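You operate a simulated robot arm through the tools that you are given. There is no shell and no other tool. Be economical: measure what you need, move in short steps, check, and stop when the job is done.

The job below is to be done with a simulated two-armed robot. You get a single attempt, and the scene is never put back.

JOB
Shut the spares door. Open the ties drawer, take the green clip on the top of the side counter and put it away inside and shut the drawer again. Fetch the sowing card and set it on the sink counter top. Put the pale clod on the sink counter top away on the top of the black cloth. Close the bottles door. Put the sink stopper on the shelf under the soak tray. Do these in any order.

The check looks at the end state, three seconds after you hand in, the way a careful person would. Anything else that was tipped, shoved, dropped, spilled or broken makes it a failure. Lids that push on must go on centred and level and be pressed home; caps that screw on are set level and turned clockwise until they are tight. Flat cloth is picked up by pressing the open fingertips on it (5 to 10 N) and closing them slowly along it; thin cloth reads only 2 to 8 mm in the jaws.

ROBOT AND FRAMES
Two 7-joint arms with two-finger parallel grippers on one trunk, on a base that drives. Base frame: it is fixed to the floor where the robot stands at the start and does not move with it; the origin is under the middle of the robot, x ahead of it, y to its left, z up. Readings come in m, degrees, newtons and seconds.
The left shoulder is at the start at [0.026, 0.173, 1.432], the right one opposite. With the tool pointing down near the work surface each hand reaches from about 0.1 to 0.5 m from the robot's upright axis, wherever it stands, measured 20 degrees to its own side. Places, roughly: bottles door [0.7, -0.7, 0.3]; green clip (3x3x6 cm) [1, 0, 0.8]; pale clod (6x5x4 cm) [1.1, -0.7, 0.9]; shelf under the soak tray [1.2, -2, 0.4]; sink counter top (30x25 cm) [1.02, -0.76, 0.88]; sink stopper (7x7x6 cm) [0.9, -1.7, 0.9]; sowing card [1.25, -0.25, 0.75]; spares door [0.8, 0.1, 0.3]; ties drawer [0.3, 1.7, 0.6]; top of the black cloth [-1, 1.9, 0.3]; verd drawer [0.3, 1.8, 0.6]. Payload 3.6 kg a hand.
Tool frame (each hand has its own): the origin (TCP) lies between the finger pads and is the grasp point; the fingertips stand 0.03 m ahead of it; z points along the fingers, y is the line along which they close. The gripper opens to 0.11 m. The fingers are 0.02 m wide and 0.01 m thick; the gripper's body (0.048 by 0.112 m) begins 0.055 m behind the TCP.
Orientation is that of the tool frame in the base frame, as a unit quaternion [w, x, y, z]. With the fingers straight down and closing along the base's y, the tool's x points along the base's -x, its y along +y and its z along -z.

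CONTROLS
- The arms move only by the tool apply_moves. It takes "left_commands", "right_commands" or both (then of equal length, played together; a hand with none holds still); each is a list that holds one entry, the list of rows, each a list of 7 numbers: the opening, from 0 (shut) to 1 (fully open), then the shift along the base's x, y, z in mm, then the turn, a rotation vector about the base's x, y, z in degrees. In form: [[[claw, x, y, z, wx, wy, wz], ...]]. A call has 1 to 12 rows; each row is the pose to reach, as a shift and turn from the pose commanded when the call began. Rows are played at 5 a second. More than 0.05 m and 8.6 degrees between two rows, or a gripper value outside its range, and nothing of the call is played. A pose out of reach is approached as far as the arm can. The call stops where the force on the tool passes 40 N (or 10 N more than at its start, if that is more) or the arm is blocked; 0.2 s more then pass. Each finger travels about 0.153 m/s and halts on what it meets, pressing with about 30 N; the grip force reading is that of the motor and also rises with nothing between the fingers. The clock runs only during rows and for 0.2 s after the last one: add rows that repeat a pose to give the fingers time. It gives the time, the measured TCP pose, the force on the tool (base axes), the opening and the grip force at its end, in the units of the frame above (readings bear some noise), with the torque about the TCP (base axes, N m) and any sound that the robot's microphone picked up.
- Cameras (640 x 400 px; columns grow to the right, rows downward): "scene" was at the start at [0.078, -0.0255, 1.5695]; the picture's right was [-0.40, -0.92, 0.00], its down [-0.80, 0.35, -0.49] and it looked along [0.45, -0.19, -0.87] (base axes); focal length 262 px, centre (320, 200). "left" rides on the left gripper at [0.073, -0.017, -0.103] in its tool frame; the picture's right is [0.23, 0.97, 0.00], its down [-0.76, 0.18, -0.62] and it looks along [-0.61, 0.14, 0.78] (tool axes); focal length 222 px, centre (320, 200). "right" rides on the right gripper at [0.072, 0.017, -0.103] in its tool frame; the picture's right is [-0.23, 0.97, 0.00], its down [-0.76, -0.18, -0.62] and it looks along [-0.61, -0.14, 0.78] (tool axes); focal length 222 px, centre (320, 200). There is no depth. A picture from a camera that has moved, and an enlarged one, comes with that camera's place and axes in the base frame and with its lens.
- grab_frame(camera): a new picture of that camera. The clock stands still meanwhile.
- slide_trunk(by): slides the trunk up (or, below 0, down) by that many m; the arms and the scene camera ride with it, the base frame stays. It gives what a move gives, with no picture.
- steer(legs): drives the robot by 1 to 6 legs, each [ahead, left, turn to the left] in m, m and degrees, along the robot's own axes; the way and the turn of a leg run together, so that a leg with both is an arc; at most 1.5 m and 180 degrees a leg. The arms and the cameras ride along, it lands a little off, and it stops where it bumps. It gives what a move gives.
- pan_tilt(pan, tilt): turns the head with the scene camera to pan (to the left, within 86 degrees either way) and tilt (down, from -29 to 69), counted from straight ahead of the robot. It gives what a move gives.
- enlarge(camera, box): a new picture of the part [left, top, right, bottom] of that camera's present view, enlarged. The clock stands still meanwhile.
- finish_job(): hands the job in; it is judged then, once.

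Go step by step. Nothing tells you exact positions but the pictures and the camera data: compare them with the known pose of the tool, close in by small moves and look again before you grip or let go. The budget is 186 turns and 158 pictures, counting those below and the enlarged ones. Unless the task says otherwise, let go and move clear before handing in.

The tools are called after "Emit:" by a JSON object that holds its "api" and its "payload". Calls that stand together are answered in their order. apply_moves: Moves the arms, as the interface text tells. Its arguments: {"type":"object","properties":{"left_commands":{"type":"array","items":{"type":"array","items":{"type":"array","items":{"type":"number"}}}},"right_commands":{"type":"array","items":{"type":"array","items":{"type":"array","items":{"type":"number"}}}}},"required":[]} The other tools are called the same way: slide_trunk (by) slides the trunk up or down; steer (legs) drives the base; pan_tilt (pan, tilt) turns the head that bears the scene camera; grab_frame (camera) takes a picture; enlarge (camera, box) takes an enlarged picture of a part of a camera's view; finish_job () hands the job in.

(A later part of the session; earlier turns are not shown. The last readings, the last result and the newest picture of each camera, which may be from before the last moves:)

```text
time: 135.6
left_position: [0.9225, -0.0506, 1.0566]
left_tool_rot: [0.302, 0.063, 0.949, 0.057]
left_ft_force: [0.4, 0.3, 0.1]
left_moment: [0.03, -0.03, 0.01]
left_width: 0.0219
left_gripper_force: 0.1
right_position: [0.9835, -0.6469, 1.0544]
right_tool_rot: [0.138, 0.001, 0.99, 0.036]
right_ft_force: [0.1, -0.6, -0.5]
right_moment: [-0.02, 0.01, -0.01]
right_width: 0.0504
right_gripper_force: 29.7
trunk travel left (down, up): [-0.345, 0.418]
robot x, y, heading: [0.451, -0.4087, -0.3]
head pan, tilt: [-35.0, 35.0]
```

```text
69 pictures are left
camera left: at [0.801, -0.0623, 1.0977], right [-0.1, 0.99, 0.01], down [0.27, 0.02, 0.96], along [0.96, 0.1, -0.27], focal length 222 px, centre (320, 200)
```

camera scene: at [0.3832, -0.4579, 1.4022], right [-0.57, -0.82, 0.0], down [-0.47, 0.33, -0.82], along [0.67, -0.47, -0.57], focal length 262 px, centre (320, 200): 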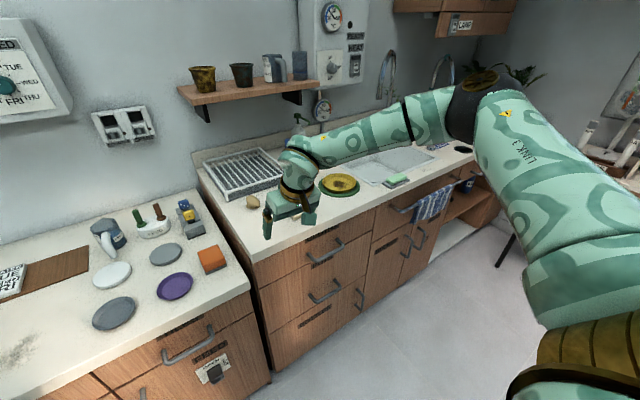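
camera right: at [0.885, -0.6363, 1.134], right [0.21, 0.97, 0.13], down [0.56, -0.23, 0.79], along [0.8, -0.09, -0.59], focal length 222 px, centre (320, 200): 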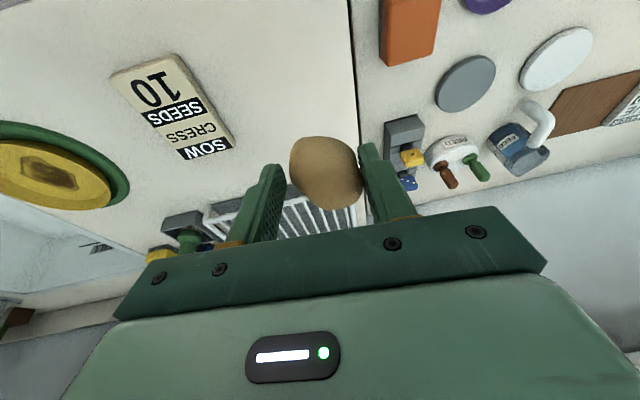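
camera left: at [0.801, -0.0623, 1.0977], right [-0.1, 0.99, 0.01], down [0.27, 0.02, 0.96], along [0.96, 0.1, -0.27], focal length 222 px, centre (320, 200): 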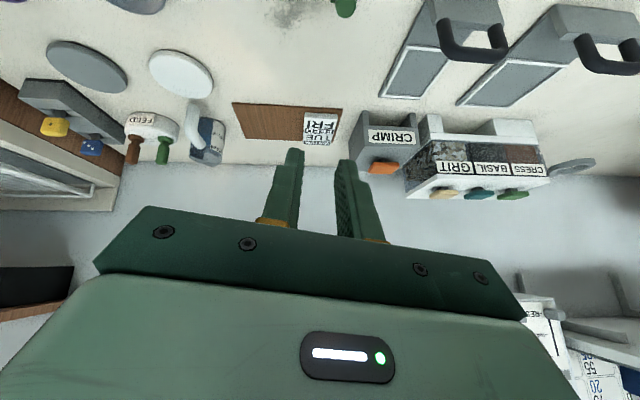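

Clod is firmly held. Now shift so that the left hand can take the clip.

Emit:
{"api": "steer", "payload": {"legs": [[-0.1, 0.2, 0]]}}

Emit:
{"api": "apply_moves", "payload": {"left_commands": [[[0.6, 20, -20, 0, -2.6, 5, 2], [0.6, 40, -40, -10, -5.2, 10, 4], [0.6, 60, -70, -20, -7.7, 15.2, 6], [0.6, 90, -100, -30, -7.7, 15.2, 6], [0.6, 110, -130, -50, -7.7, 15.2, 6]]]}}

Emit:
{"api": "pan_tilt", "payload": {"pan": 0, "tilt": 45}}

Emit:
{"api": "grab_frame", "payload": {"camera": "scene"}}

Emit:
{"api": "grab_frame", "payload": {"camera": "left"}}

```text
time: 137.3
left_position: [0.8235, 0.1529, 1.0571]
left_tool_rot: [0.303, 0.062, 0.949, 0.057]
left_ft_force: [-0.3, 1.5, 0.0]
left_moment: [0.02, -0.02, -0.04]
left_width: 0.0219
left_gripper_force: 0.0
right_position: [0.884, -0.4428, 1.0545]
right_tool_rot: [0.138, 0.002, 0.99, 0.036]
right_ft_force: [0.1, -0.1, -0.1]
right_moment: [0.0, -0.01, -0.02]
right_width: 0.0502
right_gripper_force: 30.0
trunk travel left (down, up): [-0.345, 0.418]
robot x, y, heading: [0.3512, -0.2068, 0.1]
head pan, tilt: [-35.0, 35.0]
```

```text
time: 138.5
left_position: [0.9354, 0.0213, 1.0054]
left_tool_rot: [0.174, -0.001, 0.985, 0.001]
left_ft_force: [-0.1, -0.3, 0.3]
left_moment: [0.01, -0.01, 0.05]
left_width: 0.066
left_gripper_force: 0.2
right_position: [0.8857, -0.4442, 1.0529]
right_tool_rot: [0.137, 0.0, 0.99, 0.037]
right_ft_force: [0.1, -0.2, -1.6]
right_moment: [0.0, 0.0, 0.0]
right_width: 0.0501
right_gripper_force: 30.3
trunk travel left (down, up): [-0.345, 0.418]
robot x, y, heading: [0.3474, -0.2034, -0.2]
head pan, tilt: [-35.0, 35.0]
```

```text
time: 139.5
left_position: [0.9339, 0.0215, 1.0063]
left_tool_rot: [0.174, 0.0, 0.985, 0.0]
left_ft_force: [-0.3, -0.3, -0.2]
left_moment: [-0.01, 0.02, -0.04]
left_width: 0.0659
left_gripper_force: 0.0
right_position: [0.8841, -0.4447, 1.0541]
right_tool_rot: [0.137, 0.001, 0.99, 0.036]
right_ft_force: [1.4, 0.6, -0.5]
right_moment: [0.03, -0.01, 0.0]
right_width: 0.0503
right_gripper_force: 29.8
trunk travel left (down, up): [-0.345, 0.418]
robot x, y, heading: [0.3531, -0.2061, -0.0]
head pan, tilt: [0.0, 45.0]
```

```text
68 pictures are left
camera scene: at [0.494, -0.2061, 1.3875], right [0.0, -1.0, 0.0], down [-0.71, 0.0, -0.71], along [0.71, 0.0, -0.71], focal length 262 px, centre (320, 200)
```

scene: 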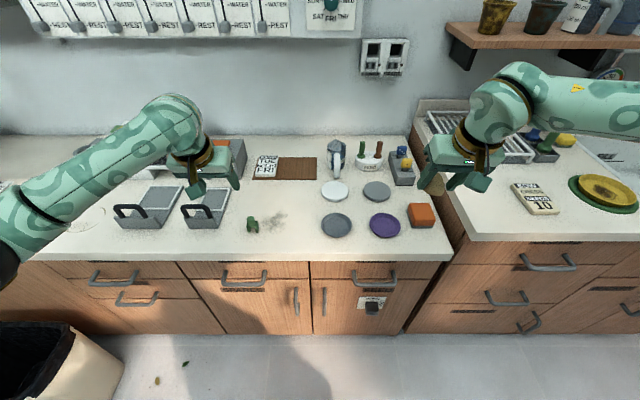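

```text
67 pictures are left
camera left: at [0.8284, 0.0056, 1.0783], right [-0.22, 0.97, -0.08], down [0.5, 0.18, 0.85], along [0.84, 0.14, -0.53], focal length 222 px, centre (320, 200)
```

left: 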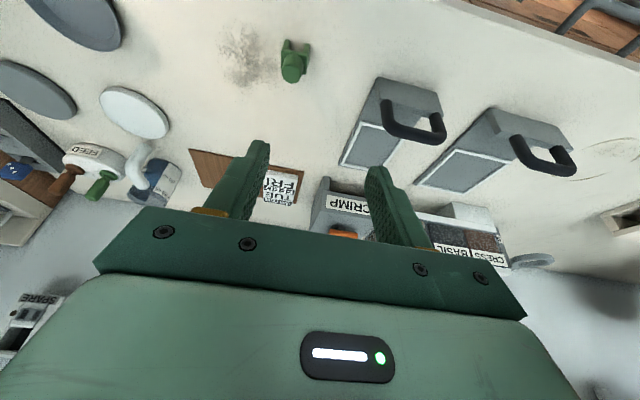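

Emit:
{"api": "enlarge", "payload": {"camera": "left", "box": [230, 20, 360, 100]}}

Emit:
{"api": "enlarge", "payload": {"camera": "scene", "box": [220, 190, 300, 240]}}

```text
4.92 times, centred on (295, 60) of left
camera zoom: at [0.8284, 0.0056, 1.0783], right [-0.22, 0.97, -0.08], down [0.5, 0.18, 0.85], along [0.84, 0.14, -0.53], focal length 1094 px, centre (443, 889)
```

zoom: 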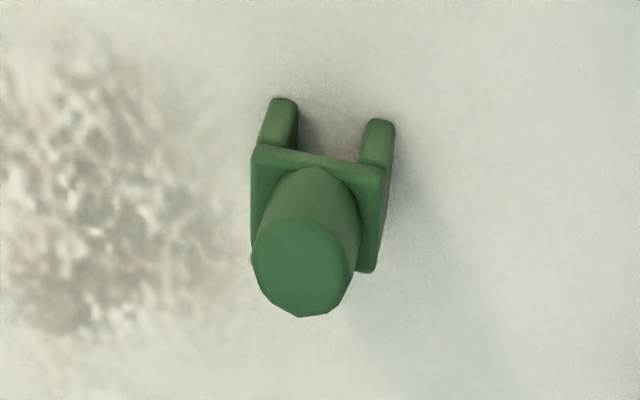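

```text
8.00 times, centred on (260, 215) of scene
camera zoom: at [0.494, -0.2061, 1.3875], right [0.0, -1.0, 0.0], down [-0.71, 0.0, -0.71], along [0.71, 0.0, -0.71], focal length 2094 px, centre (800, 80)
```

zoom: 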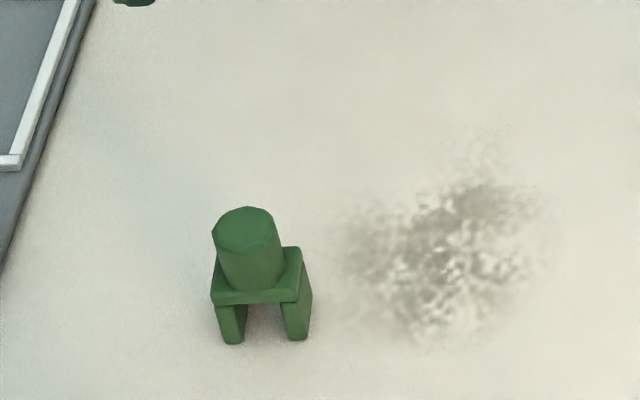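

Clip stands on two legs near [0.977,-0.012], top about z 0.845. Descend with the left hand.

Emit:
{"api": "apply_moves", "payload": {"left_commands": [[[0.6, 20, -15, -30, 0, 0, 0], [0.6, 43, -33, -65, 0, 0, 0], [0.6, 43, -33, -105, 0, 0, 0], [0.6, 43, -33, -130, 0, 0, 0]]]}}

Emit:
{"api": "grab_frame", "payload": {"camera": "left"}}

```text
time: 140.5
left_position: [0.9773, -0.0104, 0.8763]
left_tool_rot: [0.174, -0.001, 0.985, 0.002]
left_ft_force: [0.1, -0.4, -0.4]
left_moment: [-0.01, -0.04, 0.0]
left_width: 0.0661
left_gripper_force: 0.0
right_position: [0.8862, -0.4455, 1.0534]
right_tool_rot: [0.137, 0.001, 0.99, 0.038]
right_ft_force: [-0.4, -0.1, 0.0]
right_moment: [0.04, -0.01, -0.02]
right_width: 0.0502
right_gripper_force: 30.0
trunk travel left (down, up): [-0.345, 0.418]
robot x, y, heading: [0.351, -0.2078, 0.0]
head pan, tilt: [0.0, 45.0]
```

```text
64 pictures are left
camera left: at [0.8715, -0.0276, 0.9487], right [-0.22, 0.97, -0.08], down [0.5, 0.18, 0.85], along [0.84, 0.14, -0.53], focal length 222 px, centre (320, 200)
```

left: 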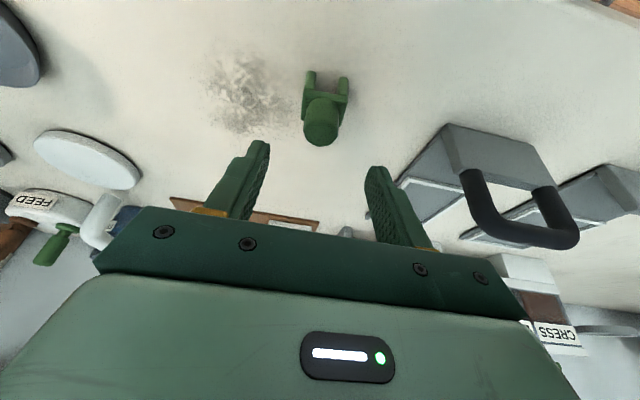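

Emit:
{"api": "apply_moves", "payload": {"left_commands": [[[0.6, -6, -5, -20, 0, 0, 0], [0.6, -8, -5, -38, 0, 0, 0], [0.6, -8, -5, -50, 0, 0, 0], [0.6, -8, -5, -50, 0, 0, 0]]]}}

Emit:
{"api": "grab_frame", "payload": {"camera": "left"}}

```text
time: 141.5
left_position: [0.9688, -0.016, 0.8277]
left_tool_rot: [0.174, -0.001, 0.985, 0.0]
left_ft_force: [0.7, -0.5, -0.4]
left_moment: [0.02, -0.02, 0.01]
left_width: 0.066
left_gripper_force: 0.0
right_position: [0.8841, -0.444, 1.0532]
right_tool_rot: [0.138, 0.001, 0.99, 0.036]
right_ft_force: [-0.8, 0.7, -0.8]
right_moment: [-0.01, -0.01, 0.0]
right_width: 0.0504
right_gripper_force: 30.5
trunk travel left (down, up): [-0.345, 0.418]
robot x, y, heading: [0.3471, -0.2052, 0.1]
head pan, tilt: [0.0, 45.0]
```

```text
63 pictures are left
camera left: at [0.8632, -0.0327, 0.8993], right [-0.22, 0.97, -0.08], down [0.5, 0.18, 0.85], along [0.84, 0.14, -0.53], focal length 222 px, centre (320, 200)
```

left: 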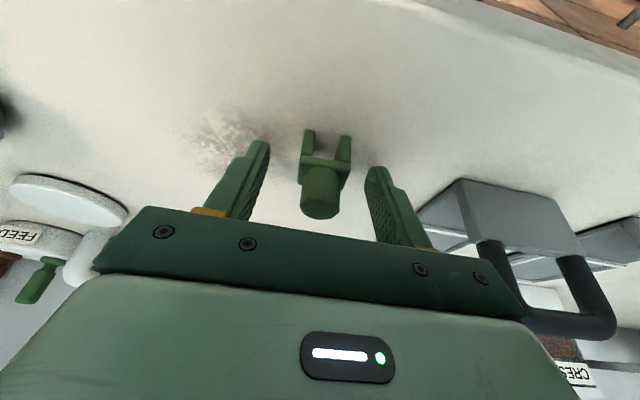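

Clip is between the fingers. Close and lift.

Emit:
{"api": "apply_moves", "payload": {"left_commands": [[[0.45, 0, 0, 0, 0, 0, 0], [0.3, 0, 0, 0, 0, 0, 0], [0.2, 0, 0, 0, 0, 0, 0], [0.1, 0, 0, 0, 0, 0, 0], [0.1, 0, 0, 0, 0, 0, 0], [0.1, 0, 0, 15, 0, 0, 0], [0.1, 0, 0, 50, 0, 0, 0], [0.1, 0, 0, 90, 0, 0, 0], [0.1, 0, 0, 130, 0, 0, 0], [0.1, -30, 20, 160, 0, 0, 0]]]}}

Emit:
{"api": "grab_frame", "payload": {"camera": "left"}}

```text
time: 143.7
left_position: [0.9371, 0.006, 0.9892]
left_tool_rot: [0.173, -0.002, 0.985, 0.001]
left_ft_force: [0.3, 0.1, -0.2]
left_moment: [-0.01, 0.0, -0.01]
left_width: 0.0289
left_gripper_force: 29.9
right_position: [0.8838, -0.4433, 1.0546]
right_tool_rot: [0.138, 0.0, 0.99, 0.037]
right_ft_force: [-0.1, 0.3, -0.6]
right_moment: [-0.01, 0.0, 0.0]
right_width: 0.0503
right_gripper_force: 29.7
trunk travel left (down, up): [-0.345, 0.418]
robot x, y, heading: [0.3523, -0.2083, 0.4]
head pan, tilt: [0.0, 45.0]
```

```text
62 pictures are left
camera left: at [0.8321, -0.0106, 1.06], right [-0.22, 0.97, -0.08], down [0.5, 0.18, 0.85], along [0.84, 0.14, -0.53], focal length 222 px, centre (320, 200)
```

left: 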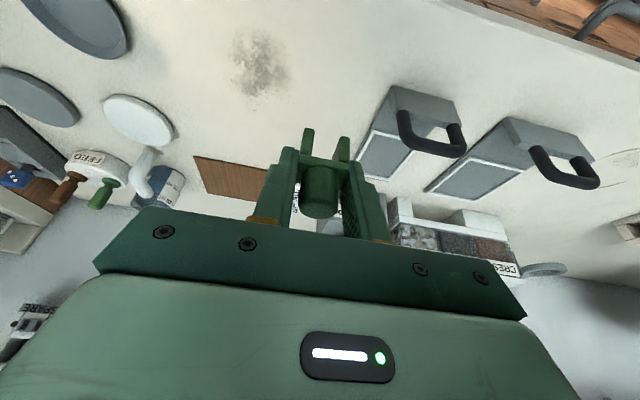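

Clip in the left hand, clod in the right. I back off, turn left to face the other bench and look.

Emit:
{"api": "steer", "payload": {"legs": [[-0.5, 0, 0], [0, 0, 90], [0.4, 0, 0]]}}

Emit:
{"api": "pan_tilt", "payload": {"pan": 15, "tilt": 32}}

Emit:
{"api": "grab_frame", "payload": {"camera": "scene"}}

```text
time: 152.6
left_position: [-0.3535, 0.7793, 0.9868]
left_tool_rot: [0.123, -0.695, 0.698, 0.123]
left_ft_force: [0.6, 0.4, -0.7]
left_moment: [0.02, -0.03, 0.03]
left_width: 0.0291
left_gripper_force: 30.0
right_position: [0.0947, 0.7232, 1.0523]
right_tool_rot: [0.073, -0.697, 0.703, 0.123]
right_ft_force: [0.8, -1.0, -0.4]
right_moment: [-0.02, 0.0, 0.01]
right_width: 0.0499
right_gripper_force: 29.9
trunk travel left (down, up): [-0.345, 0.418]
robot x, y, heading: [-0.1513, 0.1888, 90.0]
head pan, tilt: [0.0, 45.0]
```

```text
time: 153.3
left_position: [-0.3537, 0.7796, 0.9885]
left_tool_rot: [0.123, -0.694, 0.699, 0.122]
left_ft_force: [-0.2, 0.0, 0.1]
left_moment: [-0.01, 0.0, 0.0]
left_width: 0.0289
left_gripper_force: 29.8
right_position: [0.0959, 0.7224, 1.0546]
right_tool_rot: [0.072, -0.697, 0.703, 0.123]
right_ft_force: [-0.9, -0.2, -0.4]
right_moment: [0.01, -0.04, 0.02]
right_width: 0.0501
right_gripper_force: 29.8
trunk travel left (down, up): [-0.345, 0.418]
robot x, y, heading: [-0.1452, 0.1903, 89.4]
head pan, tilt: [15.0, 32.0]
```

```text
61 pictures are left
camera scene: at [-0.1681, 0.3394, 1.4069], right [0.97, 0.25, 0.0], down [0.13, -0.51, -0.85], along [-0.21, 0.82, -0.53], focal length 262 px, centre (320, 200)
```

scene: 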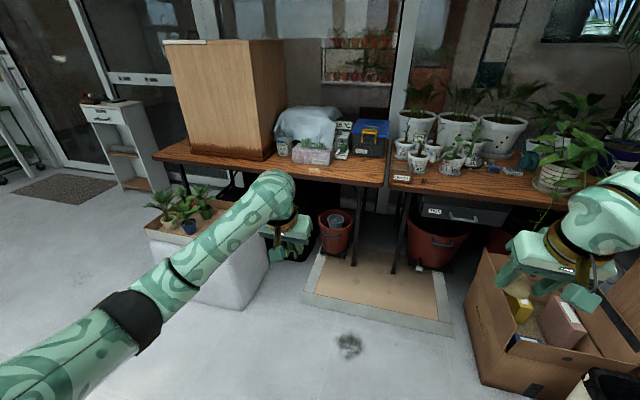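

Emit:
{"api": "steer", "payload": {"legs": [[0, 0.4, 0]]}}

Emit:
{"api": "pan_tilt", "payload": {"pan": 0, "tilt": 35}}

Emit:
{"api": "grab_frame", "payload": {"camera": "scene"}}

```text
time: 155.8
left_position: [-0.7534, 0.7802, 0.9871]
left_tool_rot: [0.123, -0.695, 0.698, 0.123]
left_ft_force: [-1.1, 0.0, -0.1]
left_moment: [-0.04, -0.02, -0.01]
left_width: 0.0288
left_gripper_force: 29.5
right_position: [-0.3052, 0.7245, 1.0529]
right_tool_rot: [0.072, -0.697, 0.703, 0.122]
right_ft_force: [-0.2, -0.3, -0.1]
right_moment: [-0.02, 0.0, 0.01]
right_width: 0.0502
right_gripper_force: 30.0
trunk travel left (down, up): [-0.345, 0.418]
robot x, y, heading: [-0.5465, 0.1906, 89.7]
head pan, tilt: [15.0, 32.0]
```

```text
time: 156.6
left_position: [-0.7526, 0.7815, 0.9855]
left_tool_rot: [0.123, -0.695, 0.697, 0.123]
left_ft_force: [-0.4, -0.3, 0.0]
left_moment: [0.0, 0.0, 0.0]
left_width: 0.0288
left_gripper_force: 30.0
right_position: [-0.3049, 0.725, 1.0533]
right_tool_rot: [0.073, -0.697, 0.702, 0.123]
right_ft_force: [0.2, -0.8, -0.2]
right_moment: [0.03, 0.0, -0.02]
right_width: 0.0503
right_gripper_force: 29.9
trunk travel left (down, up): [-0.345, 0.418]
robot x, y, heading: [-0.5452, 0.1947, 89.6]
head pan, tilt: [0.0, 35.0]
```

```text
60 pictures are left
camera scene: at [-0.5443, 0.3434, 1.4023], right [1.0, 0.0, 0.0], down [0.0, -0.57, -0.82], along [0.0, 0.82, -0.57], focal length 262 px, centre (320, 200)
```

scene: 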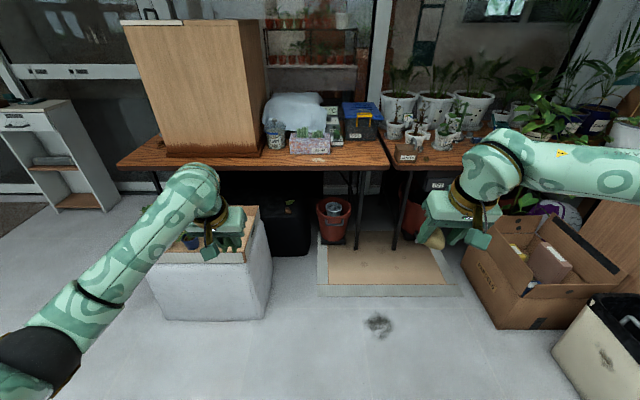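

Emit:
{"api": "enlarge", "payload": {"camera": "scene", "box": [240, 150, 360, 270]}}

Emit:
{"api": "enlarge", "payload": {"camera": "scene", "box": [360, 130, 520, 230]}}

```text
3.33 times, centred on (300, 210) of scene
camera zoom: at [-0.5443, 0.3434, 1.4023], right [1.0, 0.0, 0.0], down [0.0, -0.57, -0.82], along [0.0, 0.82, -0.57], focal length 872 px, centre (387, 167)
```

zoom: 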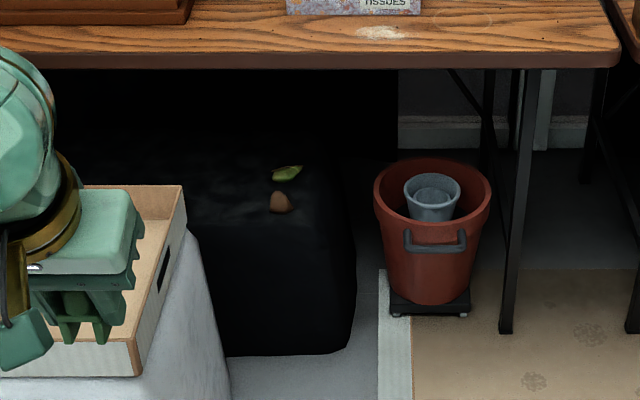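

```text
4.00 times, centred on (440, 180) of scene
camera zoom: at [-0.5443, 0.3434, 1.4023], right [1.0, 0.0, 0.0], down [0.0, -0.57, -0.82], along [0.0, 0.82, -0.57], focal length 1047 px, centre (-160, 280)
```

zoom: 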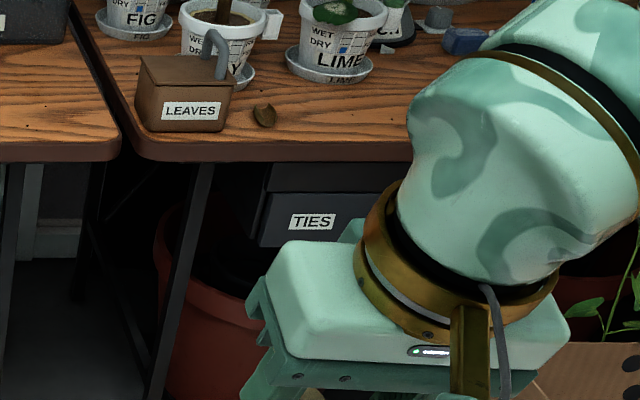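

Black-cloth box lies under the bench: top z≈0.33, front edge y≈1.68, right edge x≈-0.63, with a leaf and a brown bit at x≈-0.76. I lower the trunk and pitch the right hand toward it.

Emit:
{"api": "slide_trunk", "payload": {"by": -0.34}}

Emit:
{"api": "apply_moves", "payload": {"right_commands": [[[0.3, -10, 15, -20, 6, 0, 0], [0.3, -20, 30, -40, 12, 0, 0], [0.3, -30, 50, -60, 18, 0, 0], [0.3, -40, 70, -85, 24, 0, 0], [0.3, -50, 90, -110, 30, 0, 0], [0.3, -60, 110, -140, 36, 0, 0]]]}}

Emit:
{"api": "grab_frame", "payload": {"camera": "scene"}}

```text
time: 159.9
left_position: [-0.7532, 0.7813, 0.6472]
left_tool_rot: [0.124, -0.695, 0.698, 0.123]
left_ft_force: [0.0, -1.1, -0.5]
left_moment: [-0.02, 0.0, 0.01]
left_width: 0.0288
left_gripper_force: 30.4
right_position: [-0.3043, 0.7267, 0.7132]
right_tool_rot: [0.072, -0.697, 0.702, 0.124]
right_ft_force: [-0.1, 0.1, -1.1]
right_moment: [0.03, 0.0, 0.0]
right_width: 0.0498
right_gripper_force: 29.8
trunk travel left (down, up): [-0.005, 0.758]
robot x, y, heading: [-0.5469, 0.1931, 89.5]
head pan, tilt: [0.0, 35.0]
```

```text
time: 161.3
left_position: [-0.7574, 0.7805, 0.6446]
left_tool_rot: [0.123, -0.696, 0.697, 0.12]
left_ft_force: [-0.6, 0.2, 0.0]
left_moment: [0.03, -0.08, -0.01]
left_width: 0.029
left_gripper_force: 30.1
right_position: [-0.402, 0.8141, 0.6545]
right_tool_rot: [-0.207, 0.674, -0.656, -0.269]
right_ft_force: [-1.1, 0.4, -0.1]
right_moment: [0.02, -0.13, -0.07]
right_width: 0.0499
right_gripper_force: 30.4
right hand out of reach, approached as far as the arm can: row 4, 5, 6
trunk travel left (down, up): [-0.005, 0.758]
robot x, y, heading: [-0.5451, 0.1904, 89.8]
head pan, tilt: [0.0, 35.0]
```

```text
57 pictures are left
camera scene: at [-0.5479, 0.5298, 1.0435], right [1.0, 0.0, 0.0], down [0.0, -0.58, -0.82], along [0.01, 0.82, -0.58], focal length 262 px, centre (320, 200)
```

scene: 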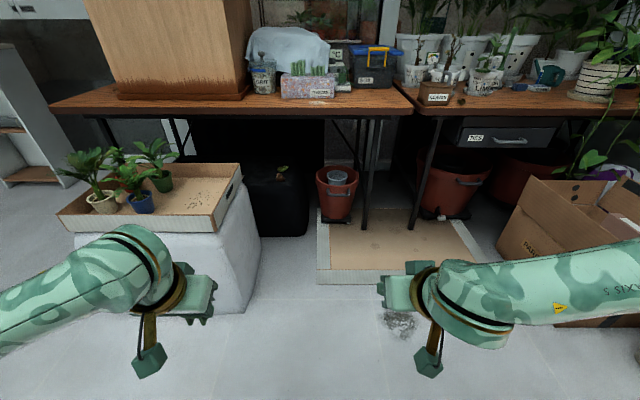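

Emit:
{"api": "enlarge", "payload": {"camera": "scene", "box": [220, 140, 380, 240]}}

```text
4.00 times, centred on (300, 190) of scene
camera zoom: at [-0.5479, 0.5298, 1.0435], right [1.0, 0.0, 0.0], down [0.0, -0.58, -0.82], along [0.01, 0.82, -0.58], focal length 1047 px, centre (400, 240)
```

zoom: 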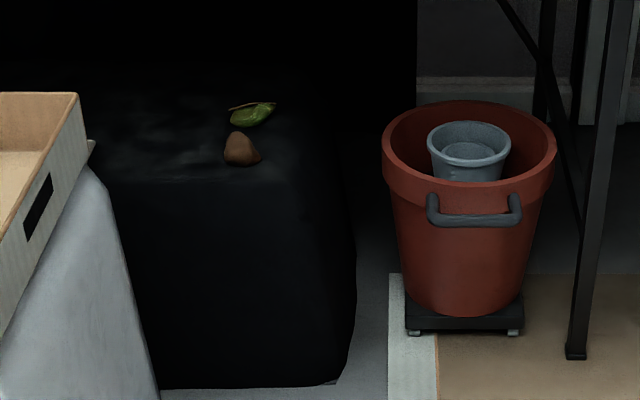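

The brown clod and leaf sit around x≈-0.74; free cloth is left of them near [-0.83,1.74]. I raise the left hand clear of the plants, then approach with a slight left heading.

Emit:
{"api": "apply_moves", "payload": {"left_commands": [[[0.1, 0, 0, 40, 0, 0, 0], [0.1, 10, -10, 80, 0, 0, 0], [0.1, 20, -20, 120, 0, 0, 0], [0.1, 30, -30, 160, 0, 0, 0], [0.1, 40, -40, 200, 0, 0, 0], [0.1, 50, -40, 240, 0, 0, 0], [0.1, 60, -40, 280, 0, 0, 0], [0.1, 80, -40, 310, 0, 0, 0]]]}}

Emit:
{"api": "steer", "payload": {"legs": [[0.4, 0, 0], [0, 0, 25]]}}

Emit:
{"api": "grab_frame", "payload": {"camera": "scene"}}

```text
time: 163.1
left_position: [-0.6729, 0.7403, 0.9574]
left_tool_rot: [0.122, -0.695, 0.698, 0.123]
left_ft_force: [0.5, 0.2, -0.4]
left_moment: [0.02, 0.0, -0.03]
left_width: 0.0289
left_gripper_force: 29.9
right_position: [-0.3988, 0.8127, 0.6543]
right_tool_rot: [-0.207, 0.673, -0.657, -0.269]
right_ft_force: [0.2, 0.3, 0.5]
right_moment: [0.0, 0.01, -0.02]
right_width: 0.0502
right_gripper_force: 29.9
trunk travel left (down, up): [-0.005, 0.758]
robot x, y, heading: [-0.5464, 0.194, 89.8]
head pan, tilt: [0.0, 35.0]
```

```text
time: 166.9
left_position: [-0.8916, 1.0367, 0.956]
left_tool_rot: [-0.094, 0.83, -0.53, -0.147]
left_ft_force: [0.0, 0.4, 0.2]
left_moment: [0.0, 0.02, 0.0]
left_width: 0.0289
left_gripper_force: 30.0
right_position: [-0.6722, 1.2175, 0.6554]
right_tool_rot: [-0.143, 0.799, -0.496, -0.308]
right_ft_force: [0.2, -0.1, -0.5]
right_moment: [-0.01, -0.02, 0.01]
right_width: 0.05
right_gripper_force: 29.6
trunk travel left (down, up): [-0.005, 0.758]
robot x, y, heading: [-0.5448, 0.5941, 114.5]
head pan, tilt: [0.0, 35.0]
```

```text
55 pictures are left
camera scene: at [-0.6835, 0.8995, 1.0442], right [0.91, 0.42, 0.0], down [0.24, -0.52, -0.82], along [-0.34, 0.74, -0.57], focal length 262 px, centre (320, 200)
```

scene: 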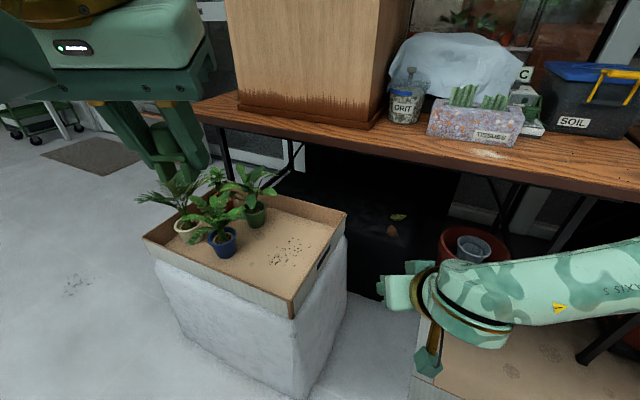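

Emit:
{"api": "apply_moves", "payload": {"right_commands": [[[0.3, -6, 14, -34, 2.1, 1.4, 0], [0.3, -12, 28, -68, 4.2, 2.8, 0], [0.3, -19, 42, -102, 6.3, 4.2, 0], [0.3, -25, 56, -136, 8.4, 5.6, 0], [0.3, -32, 70, -170, 10.5, 7, 0], [0.3, -38, 82, -205, 12.5, 8.2, 0]]]}}

Emit:
{"api": "grab_frame", "payload": {"camera": "right"}}

```text
time: 168.3
left_position: [-0.8929, 1.0379, 0.9561]
left_tool_rot: [-0.093, 0.83, -0.53, -0.146]
left_ft_force: [0.0, -0.5, -0.3]
left_moment: [0.0, 0.02, -0.01]
left_width: 0.0288
left_gripper_force: 30.2
right_position: [-0.7643, 1.2852, 0.547]
right_tool_rot: [-0.182, 0.779, -0.493, -0.342]
right_ft_force: [-0.6, 0.2, -0.1]
right_moment: [0.0, -0.01, -0.04]
right_width: 0.0501
right_gripper_force: 30.4
right hand out of reach, approached as far as the arm can: row 1, 2, 3, 4, 5, 6
trunk travel left (down, up): [-0.005, 0.758]
robot x, y, heading: [-0.5439, 0.5958, 114.8]
head pan, tilt: [0.0, 35.0]
```

```text
54 pictures are left
camera right: at [-0.7234, 1.1655, 0.5675], right [-0.93, -0.29, 0.21], down [0.17, 0.18, 0.97], along [-0.32, 0.94, -0.12], focal length 222 px, centre (320, 200)
```

right: 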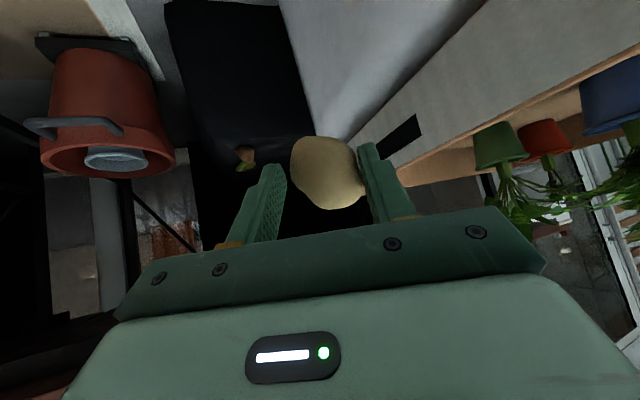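

Emit:
{"api": "apply_moves", "payload": {"right_commands": [[[0.3, 25, 15, -15, 1, 0.7, 0], [0.3, 45, 35, -40, 2, 1.4, 0], [0.3, 60, 60, -70, 3, 2, 0], [0.3, 65, 85, -100, 4, 2.7, 0], [0.3, 65, 105, -130, 4, 2.7, 0]]]}}

Emit:
{"api": "grab_frame", "payload": {"camera": "scene"}}

```text
time: 169.5
left_position: [-0.8926, 1.039, 0.9554]
left_tool_rot: [-0.093, 0.83, -0.53, -0.146]
left_ft_force: [-0.6, 0.2, -0.1]
left_moment: [-0.05, -0.02, -0.04]
left_width: 0.0288
left_gripper_force: 30.0
right_position: [-0.8022, 1.3033, 0.5106]
right_tool_rot: [-0.198, 0.767, -0.491, -0.363]
right_ft_force: [-0.4, 0.0, -2.0]
right_moment: [0.02, -0.01, -0.03]
right_width: 0.0494
right_gripper_force: 30.0
right hand out of reach, approached as far as the arm can: row 1, 2, 3, 4, 5
trunk travel left (down, up): [-0.005, 0.758]
robot x, y, heading: [-0.5418, 0.5934, 115.0]
head pan, tilt: [0.0, 35.0]
```

```text
53 pictures are left
camera scene: at [-0.6842, 0.901, 1.0434], right [0.91, 0.42, 0.0], down [0.24, -0.52, -0.82], along [-0.34, 0.74, -0.58], focal length 262 px, centre (320, 200)
```

scene: 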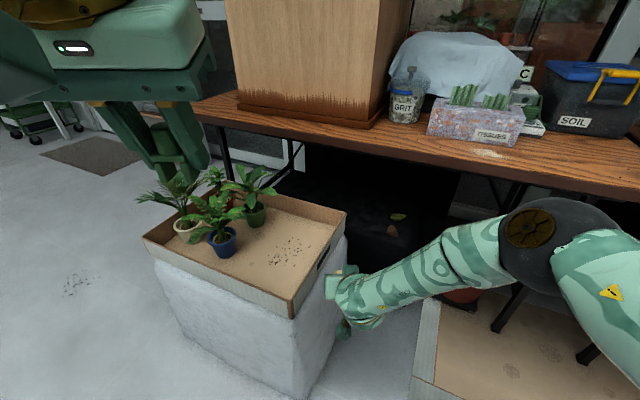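

The hand drifted left because the arm was stretched across; I shift it back to the right side of the robot.

Emit:
{"api": "apply_moves", "payload": {"right_commands": [[[0.3, 32, 12, 0, 0, 0, 0], [0.3, 64, 24, 0, 0, 0, 0], [0.3, 96, 36, -10, 0, 0, 0], [0.3, 128, 50, -25, 2, 1.4, 0], [0.3, 160, 65, -45, 4, 2.8, 0], [0.3, 185, 80, -70, 6, 4.2, 0], [0.3, 195, 80, -95, 9, 6, 0], [0.3, 195, 80, -110, 12, 8, 0]]]}}

Emit:
{"api": "grab_frame", "payload": {"camera": "scene"}}

```text
time: 171.3
left_position: [-0.8943, 1.0368, 0.9572]
left_tool_rot: [-0.094, 0.83, -0.53, -0.147]
left_ft_force: [-0.1, 0.3, -0.8]
left_moment: [-0.02, -0.03, -0.02]
left_width: 0.0289
left_gripper_force: 29.5
right_position: [-0.7997, 1.3219, 0.5501]
right_tool_rot: [-0.236, 0.741, -0.499, -0.382]
right_ft_force: [-0.2, -0.1, -0.6]
right_moment: [0.0, -0.03, -0.02]
right_width: 0.0499
right_gripper_force: 30.2
right hand out of reach, approached as far as the arm can: row 1, 2, 3, 4, 5, 6, 7, 8
trunk travel left (down, up): [-0.005, 0.758]
robot x, y, heading: [-0.5419, 0.5944, 114.6]
head pan, tilt: [0.0, 35.0]
```

```text
52 pictures are left
camera scene: at [-0.6839, 0.8992, 1.0442], right [0.91, 0.42, 0.0], down [0.24, -0.52, -0.82], along [-0.34, 0.74, -0.57], focal length 262 px, centre (320, 200)
```

scene: 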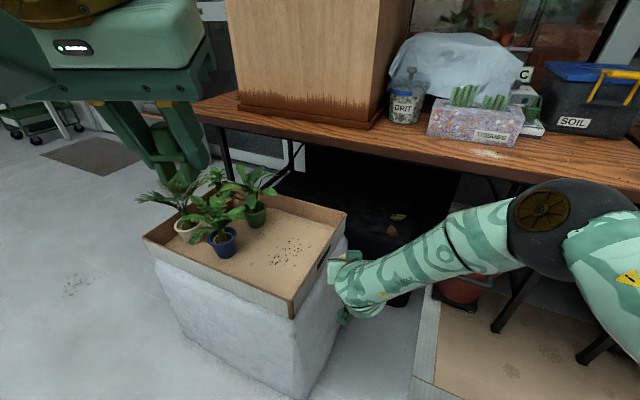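

Emit:
{"api": "apply_moves", "payload": {"right_commands": [[[0.3, 20, -35, 15, -2.5, -1.6, 0], [0.3, 50, -60, 30, -5, -3.3, 0], [0.3, 90, -80, 40, -7.5, -5, 0], [0.3, 130, -100, 50, -10, -6.6, 0], [0.3, 170, -120, 60, -12.5, -8.2, 0], [0.3, 210, -140, 70, -15, -10, 0], [0.3, 250, -155, 80, -17.5, -11.5, 0], [0.3, 290, -170, 90, -20, -13, 0], [0.3, 325, -180, 95, -22.5, -14.8, 0], [0.3, 358, -185, 100, -25, -16.4, 0]]]}}

Emit:
{"api": "grab_frame", "payload": {"camera": "scene"}}

```text
time: 173.5
left_position: [-0.8917, 1.0372, 0.9561]
left_tool_rot: [-0.094, 0.83, -0.531, -0.146]
left_ft_force: [-0.3, -0.4, 0.4]
left_moment: [0.01, 0.0, 0.01]
left_width: 0.0289
left_gripper_force: 29.7
right_position: [-0.4435, 1.1853, 0.6333]
right_tool_rot: [-0.139, 0.821, -0.531, -0.157]
right_ft_force: [0.3, 0.5, -0.6]
right_moment: [0.01, 0.01, -0.02]
right_width: 0.0493
right_gripper_force: 29.9
right hand out of reach, approached as far as the arm can: row 4, 5, 6, 7, 8, 9, 10
trunk travel left (down, up): [-0.005, 0.758]
robot x, y, heading: [-0.5435, 0.5955, 114.9]
head pan, tilt: [0.0, 35.0]
```

```text
51 pictures are left
camera scene: at [-0.6829, 0.8992, 1.0444], right [0.91, 0.42, 0.0], down [0.24, -0.52, -0.82], along [-0.34, 0.74, -0.57], focal length 262 px, centre (320, 200)
```

scene: 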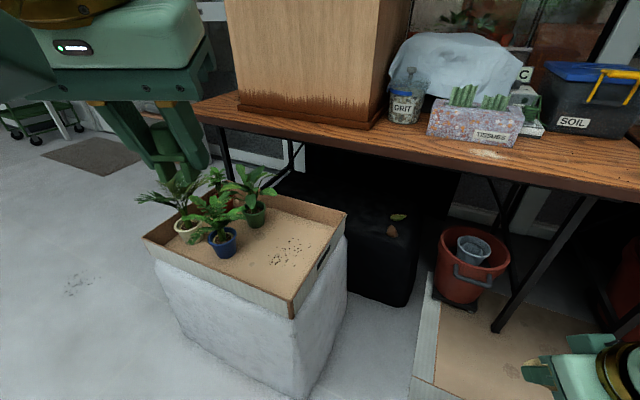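

Emit:
{"api": "apply_moves", "payload": {"right_commands": [[[0.3, -15, 35, -10, 4, 2, 1], [0.3, -30, 65, -25, 8, 3.7, 2], [0.3, -50, 90, -45, 12, 5.5, 3], [0.3, -75, 110, -70, 16, 7.5, 4], [0.3, -100, 130, -95, 20, 9.3, 5], [0.3, -120, 145, -125, 24, 11, 6], [0.3, -140, 155, -160, 28, 13, 7], [0.3, -155, 160, -195, 30, 14, 8], [0.3, -160, 165, -215, 30, 14, 8]]]}}

Emit:
{"api": "grab_frame", "payload": {"camera": "scene"}}

```text
time: 175.5
left_position: [-0.8922, 1.0381, 0.9572]
left_tool_rot: [-0.094, 0.83, -0.53, -0.147]
left_ft_force: [-0.1, -0.2, -0.6]
left_moment: [0.01, 0.02, 0.01]
left_width: 0.0288
left_gripper_force: 30.4
right_position: [-0.5479, 1.3916, 0.3871]
right_tool_rot: [-0.248, 0.77, -0.421, -0.409]
right_ft_force: [-0.2, 0.3, 0.2]
right_moment: [-0.06, 0.01, 0.0]
right_width: 0.0389
right_gripper_force: 30.3
right hand out of reach, approached as far as the arm can: row 3, 4, 5, 6, 7, 8, 9
trunk travel left (down, up): [-0.005, 0.758]
robot x, y, heading: [-0.5429, 0.5958, 114.6]
head pan, tilt: [0.0, 35.0]
```

```text
50 pictures are left
camera scene: at [-0.6829, 0.8995, 1.0442], right [0.91, 0.42, 0.0], down [0.24, -0.52, -0.82], along [-0.34, 0.74, -0.57], focal length 262 px, centre (320, 200)
```

scene: 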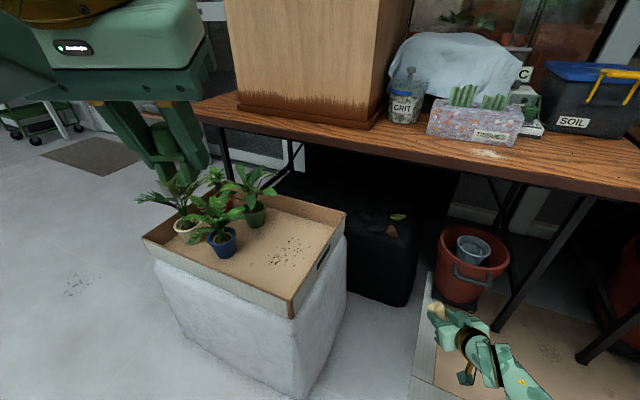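

The grip width dropped; check the clod.

Emit:
{"api": "grab_frame", "payload": {"camera": "right"}}

```text
49 pictures are left
camera right: at [-0.4967, 1.2744, 0.3811], right [-0.9, -0.41, 0.15], down [0.18, -0.02, 0.98], along [-0.4, 0.91, 0.09], focal length 222 px, centre (320, 200)
```

right: 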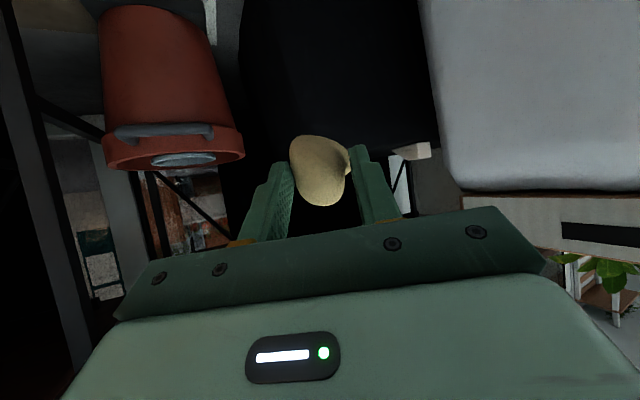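

Clod has turned in the grip but is held. Check where the elbow is before rotating further.

Emit:
{"api": "pan_tilt", "payload": {"pan": -35, "tilt": 45}}

Emit:
{"api": "grab_frame", "payload": {"camera": "scene"}}

```text
time: 176.5
left_position: [-0.8917, 1.0374, 0.957]
left_tool_rot: [-0.093, 0.83, -0.529, -0.146]
left_ft_force: [0.5, 0.2, -0.6]
left_moment: [-0.02, 0.01, -0.03]
left_width: 0.029
left_gripper_force: 30.1
right_position: [-0.5474, 1.392, 0.388]
right_tool_rot: [-0.249, 0.77, -0.422, -0.409]
right_ft_force: [-0.6, -0.3, -0.2]
right_moment: [0.0, -0.01, -0.02]
right_width: 0.0386
right_gripper_force: 29.8
trunk travel left (down, up): [-0.005, 0.758]
robot x, y, heading: [-0.5419, 0.5937, 114.7]
head pan, tilt: [-35.0, 45.0]
```

```text
48 pictures are left
camera scene: at [-0.6321, 0.8996, 1.0294], right [0.98, -0.18, 0.0], down [-0.12, -0.7, -0.71], along [0.13, 0.7, -0.71], focal length 262 px, centre (320, 200)
```

scene: 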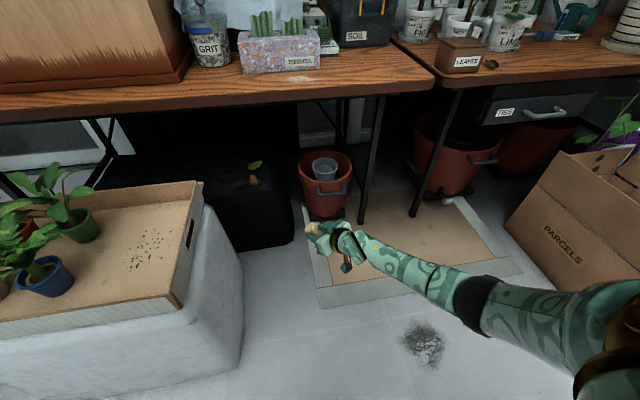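

Emit:
{"api": "apply_moves", "payload": {"right_commands": [[[0.2, 0, 0, 20, 0, 0, 0], [0.2, 0, 0, 45, 0, 0, 0], [0.2, 0, 0, 70, 0, 0, 0]]]}}

Emit:
{"api": "steer", "payload": {"legs": [[0.245, 0.036, 0]]}}

Emit:
{"api": "grab_frame", "payload": {"camera": "scene"}}

Emit:
{"api": "grab_frame", "payload": {"camera": "right"}}

```text
time: 177.3
left_position: [-0.8917, 1.0376, 0.957]
left_tool_rot: [-0.094, 0.83, -0.53, -0.146]
left_ft_force: [0.1, -0.5, -0.3]
left_moment: [0.01, 0.01, 0.02]
left_width: 0.029
left_gripper_force: 30.4
right_position: [-0.5312, 1.3952, 0.4394]
right_tool_rot: [-0.246, 0.77, -0.422, -0.411]
right_ft_force: [-0.6, 0.4, -0.5]
right_moment: [-0.02, 0.0, -0.01]
right_width: 0.0386
right_gripper_force: 30.2
right hand out of reach, approached as far as the arm can: row 1, 2, 3
trunk travel left (down, up): [-0.005, 0.758]
robot x, y, heading: [-0.544, 0.5924, 114.6]
head pan, tilt: [-35.0, 45.0]
```

```text
time: 179.1
left_position: [-1.0279, 1.243, 0.9577]
left_tool_rot: [-0.093, 0.83, -0.53, -0.146]
left_ft_force: [-0.2, 0.4, -0.1]
left_moment: [0.0, 0.0, 0.02]
left_width: 0.029
left_gripper_force: 29.7
right_position: [-0.6671, 1.602, 0.4398]
right_tool_rot: [-0.245, 0.771, -0.42, -0.411]
right_ft_force: [-0.4, 0.0, -0.5]
right_moment: [0.0, -0.03, -0.01]
right_width: 0.0381
right_gripper_force: 30.0
trunk travel left (down, up): [-0.005, 0.758]
robot x, y, heading: [-0.6748, 0.8028, 114.9]
head pan, tilt: [-35.0, 45.0]
```

```text
47 pictures are left
camera scene: at [-0.7675, 1.1055, 1.0293], right [0.98, -0.18, 0.0], down [-0.12, -0.7, -0.71], along [0.12, 0.7, -0.71], focal length 262 px, centre (320, 200)
```

scene: 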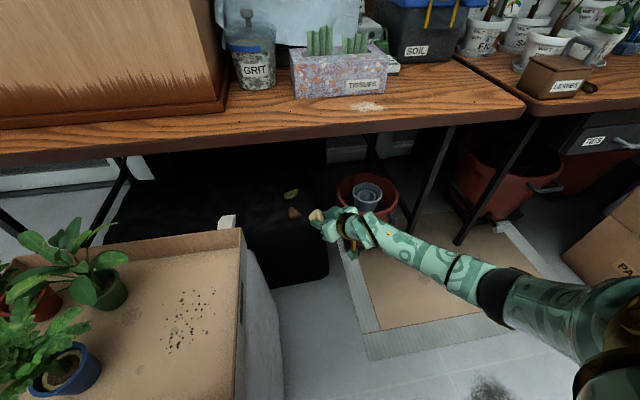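

```text
46 pictures are left
camera right: at [-0.6154, 1.4853, 0.434], right [-0.9, -0.41, 0.16], down [0.18, -0.02, 0.98], along [-0.4, 0.91, 0.09], focal length 222 px, centre (320, 200)
```

right: 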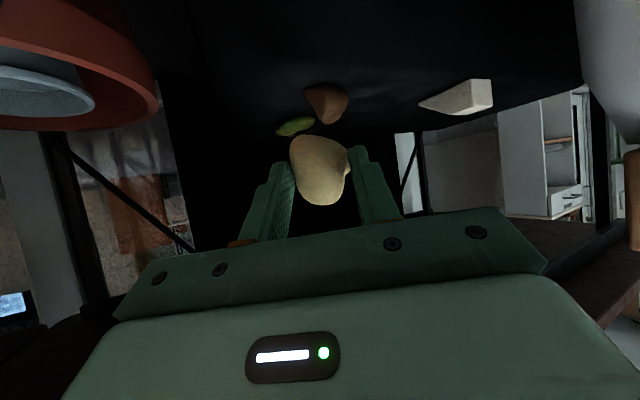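

A brown clod at [-0.75,1.725] and a white piece at [-0.98,1.73] leave a gap around x=-0.86. I turn in gently in two legs.

Emit:
{"api": "steer", "payload": {"legs": [[0.03, -0.026, 10]]}}

Emit:
{"api": "grab_frame", "payload": {"camera": "right"}}

Emit:
{"api": "grab_frame", "payload": {"camera": "scene"}}

```text
time: 180.2
left_position: [-1.0927, 1.2145, 0.9568]
left_tool_rot: [-0.081, 0.873, -0.455, -0.154]
left_ft_force: [0.6, 1.1, 0.3]
left_moment: [-0.06, -0.02, -0.02]
left_width: 0.0289
left_gripper_force: 30.0
right_position: [-0.8002, 1.6303, 0.4399]
right_tool_rot: [-0.208, 0.805, -0.351, -0.43]
right_ft_force: [-0.2, -0.1, 0.3]
right_moment: [-0.02, -0.02, -0.02]
right_width: 0.0384
right_gripper_force: 30.0
trunk travel left (down, up): [-0.005, 0.758]
robot x, y, heading: [-0.6719, 0.8404, 124.8]
head pan, tilt: [-35.0, 45.0]
```

```text
45 pictures are left
camera right: at [-0.7284, 1.5249, 0.4341], right [-0.81, -0.56, 0.16], down [0.18, 0.02, 0.98], along [-0.55, 0.83, 0.09], focal length 222 px, centre (320, 200)
```

right: 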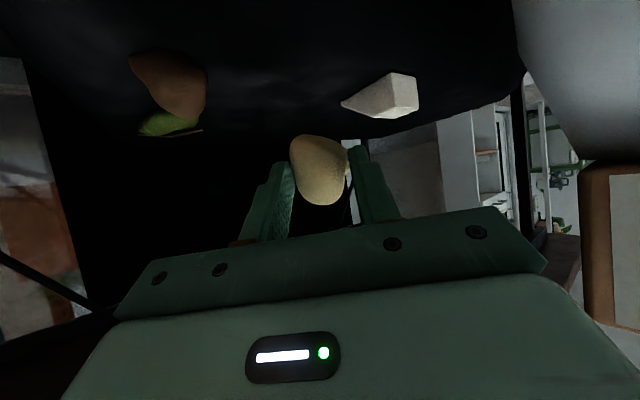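

```text
44 pictures are left
camera scene: at [-0.8117, 1.1244, 1.0293], right [1.0, 0.0, 0.0], down [0.0, -0.71, -0.71], along [0.0, 0.71, -0.71], focal length 262 px, centre (320, 200)
```

scene: 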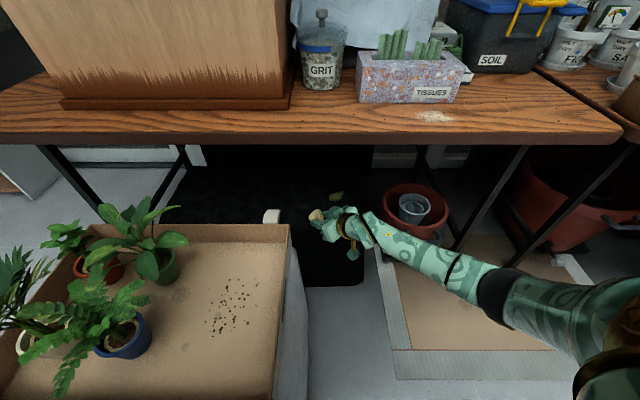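

Emit:
{"api": "steer", "payload": {"legs": [[0.052, -0.12, 7]]}}

Emit:
{"api": "grab_frame", "payload": {"camera": "right"}}

Emit:
{"api": "grab_frame", "payload": {"camera": "scene"}}

```text
time: 181.5
left_position: [-1.0724, 1.2757, 0.9568]
left_tool_rot: [-0.07, 0.899, -0.401, -0.16]
left_ft_force: [-0.1, 0.7, 0.5]
left_moment: [0.0, 0.0, 0.02]
left_width: 0.0287
left_gripper_force: 30.1
right_position: [-0.8343, 1.7251, 0.44]
right_tool_rot: [-0.181, 0.825, -0.302, -0.442]
right_ft_force: [0.1, 0.3, -0.8]
right_moment: [-0.01, 0.02, -0.02]
right_width: 0.0378
right_gripper_force: 29.7
trunk travel left (down, up): [-0.005, 0.758]
robot x, y, heading: [-0.6082, 0.9527, 131.9]
head pan, tilt: [-35.0, 45.0]
```

```text
43 pictures are left
camera right: at [-0.7501, 1.6284, 0.4339], right [-0.74, -0.66, 0.16], down [0.18, 0.04, 0.98], along [-0.65, 0.75, 0.09], focal length 222 px, centre (320, 200)
```

right: 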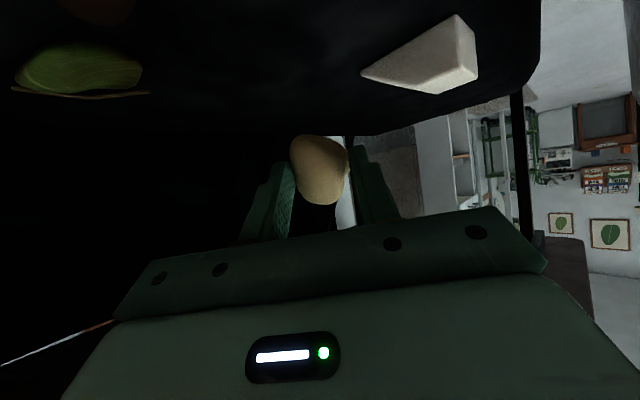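

```text
42 pictures are left
camera scene: at [-0.7833, 1.2209, 1.0293], right [0.99, 0.12, 0.0], down [0.09, -0.7, -0.71], along [-0.09, 0.7, -0.71], focal length 262 px, centre (320, 200)
```

scene: 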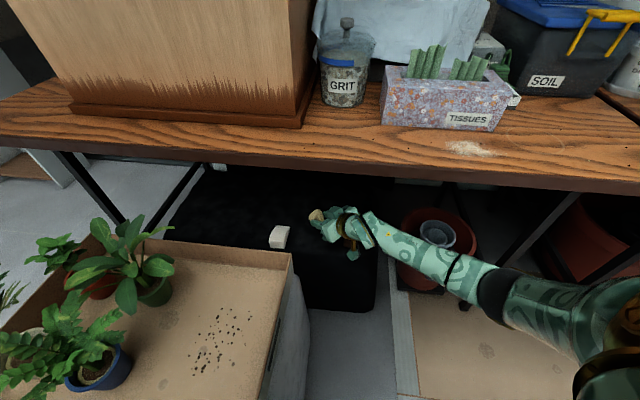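

Emit:
{"api": "apply_moves", "payload": {"right_commands": [[[0.2, 0, 0, -12, 0, 0, 0], [0.2, 0, 0, -24, 0, 0, 0], [0.2, 0, 0, -34, 0, 0, 0], [0.2, 0, 0, -40, 0, 0, 0]]]}}

Emit:
{"api": "grab_frame", "payload": {"camera": "right"}}

```text
time: 182.5
left_position: [-1.0739, 1.2748, 0.9573]
left_tool_rot: [-0.07, 0.9, -0.4, -0.159]
left_ft_force: [-0.7, 0.1, 0.4]
left_moment: [0.03, 0.04, -0.01]
left_width: 0.0289
left_gripper_force: 29.9
right_position: [-0.8328, 1.7242, 0.4002]
right_tool_rot: [-0.182, 0.825, -0.301, -0.443]
right_ft_force: [-0.1, -0.2, -0.8]
right_moment: [-0.01, 0.0, -0.03]
right_width: 0.0376
right_gripper_force: 29.4
trunk travel left (down, up): [-0.005, 0.758]
robot x, y, heading: [-0.607, 0.9581, 132.1]
head pan, tilt: [-35.0, 45.0]
```

```text
41 pictures are left
camera right: at [-0.7501, 1.6285, 0.3941], right [-0.74, -0.66, 0.16], down [0.18, 0.04, 0.98], along [-0.65, 0.75, 0.09], focal length 222 px, centre (320, 200)
```

right: 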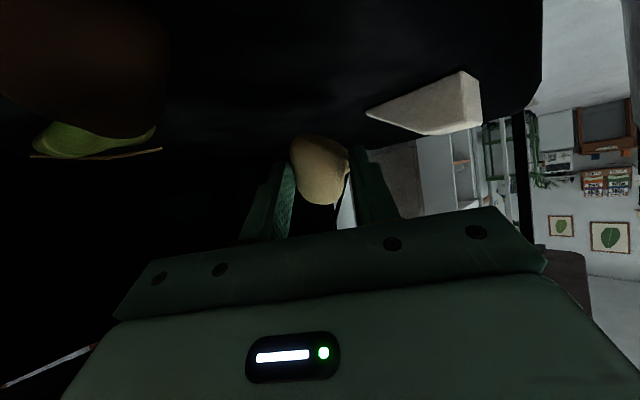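

Emit:
{"api": "apply_moves", "payload": {"right_commands": [[[0.2, 0, 0, -5, 0, 0, 0], [0.2, 0, 0, -9, 0, 0, 0], [0.2, 0, 0, -12, 0, 0, 0], [0.2, 0, 0, -12, 0, 0, 0]]]}}

Emit:
{"api": "enlarge", "payload": {"camera": "right", "box": [200, 60, 440, 210]}}

```text
time: 183.5
left_position: [-1.0719, 1.2764, 0.9572]
left_tool_rot: [-0.071, 0.9, -0.401, -0.158]
left_ft_force: [0.2, -1.1, -0.3]
left_moment: [-0.02, -0.01, 0.0]
left_width: 0.0286
left_gripper_force: 29.7
right_position: [-0.8335, 1.7246, 0.3876]
right_tool_rot: [-0.181, 0.825, -0.301, -0.443]
right_ft_force: [0.7, -0.3, -0.2]
right_moment: [-0.01, -0.03, 0.0]
right_width: 0.0374
right_gripper_force: 29.9
trunk travel left (down, up): [-0.005, 0.758]
robot x, y, heading: [-0.6085, 0.9544, 131.9]
head pan, tilt: [-35.0, 45.0]
```

```text
2.67 times, centred on (320, 135) of right
camera zoom: at [-0.7498, 1.6286, 0.3823], right [-0.74, -0.66, 0.16], down [0.18, 0.04, 0.98], along [-0.65, 0.75, 0.09], focal length 592 px, centre (320, 373)
```

zoom: 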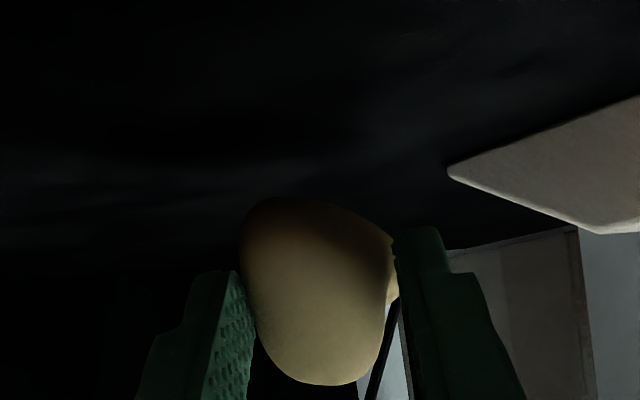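

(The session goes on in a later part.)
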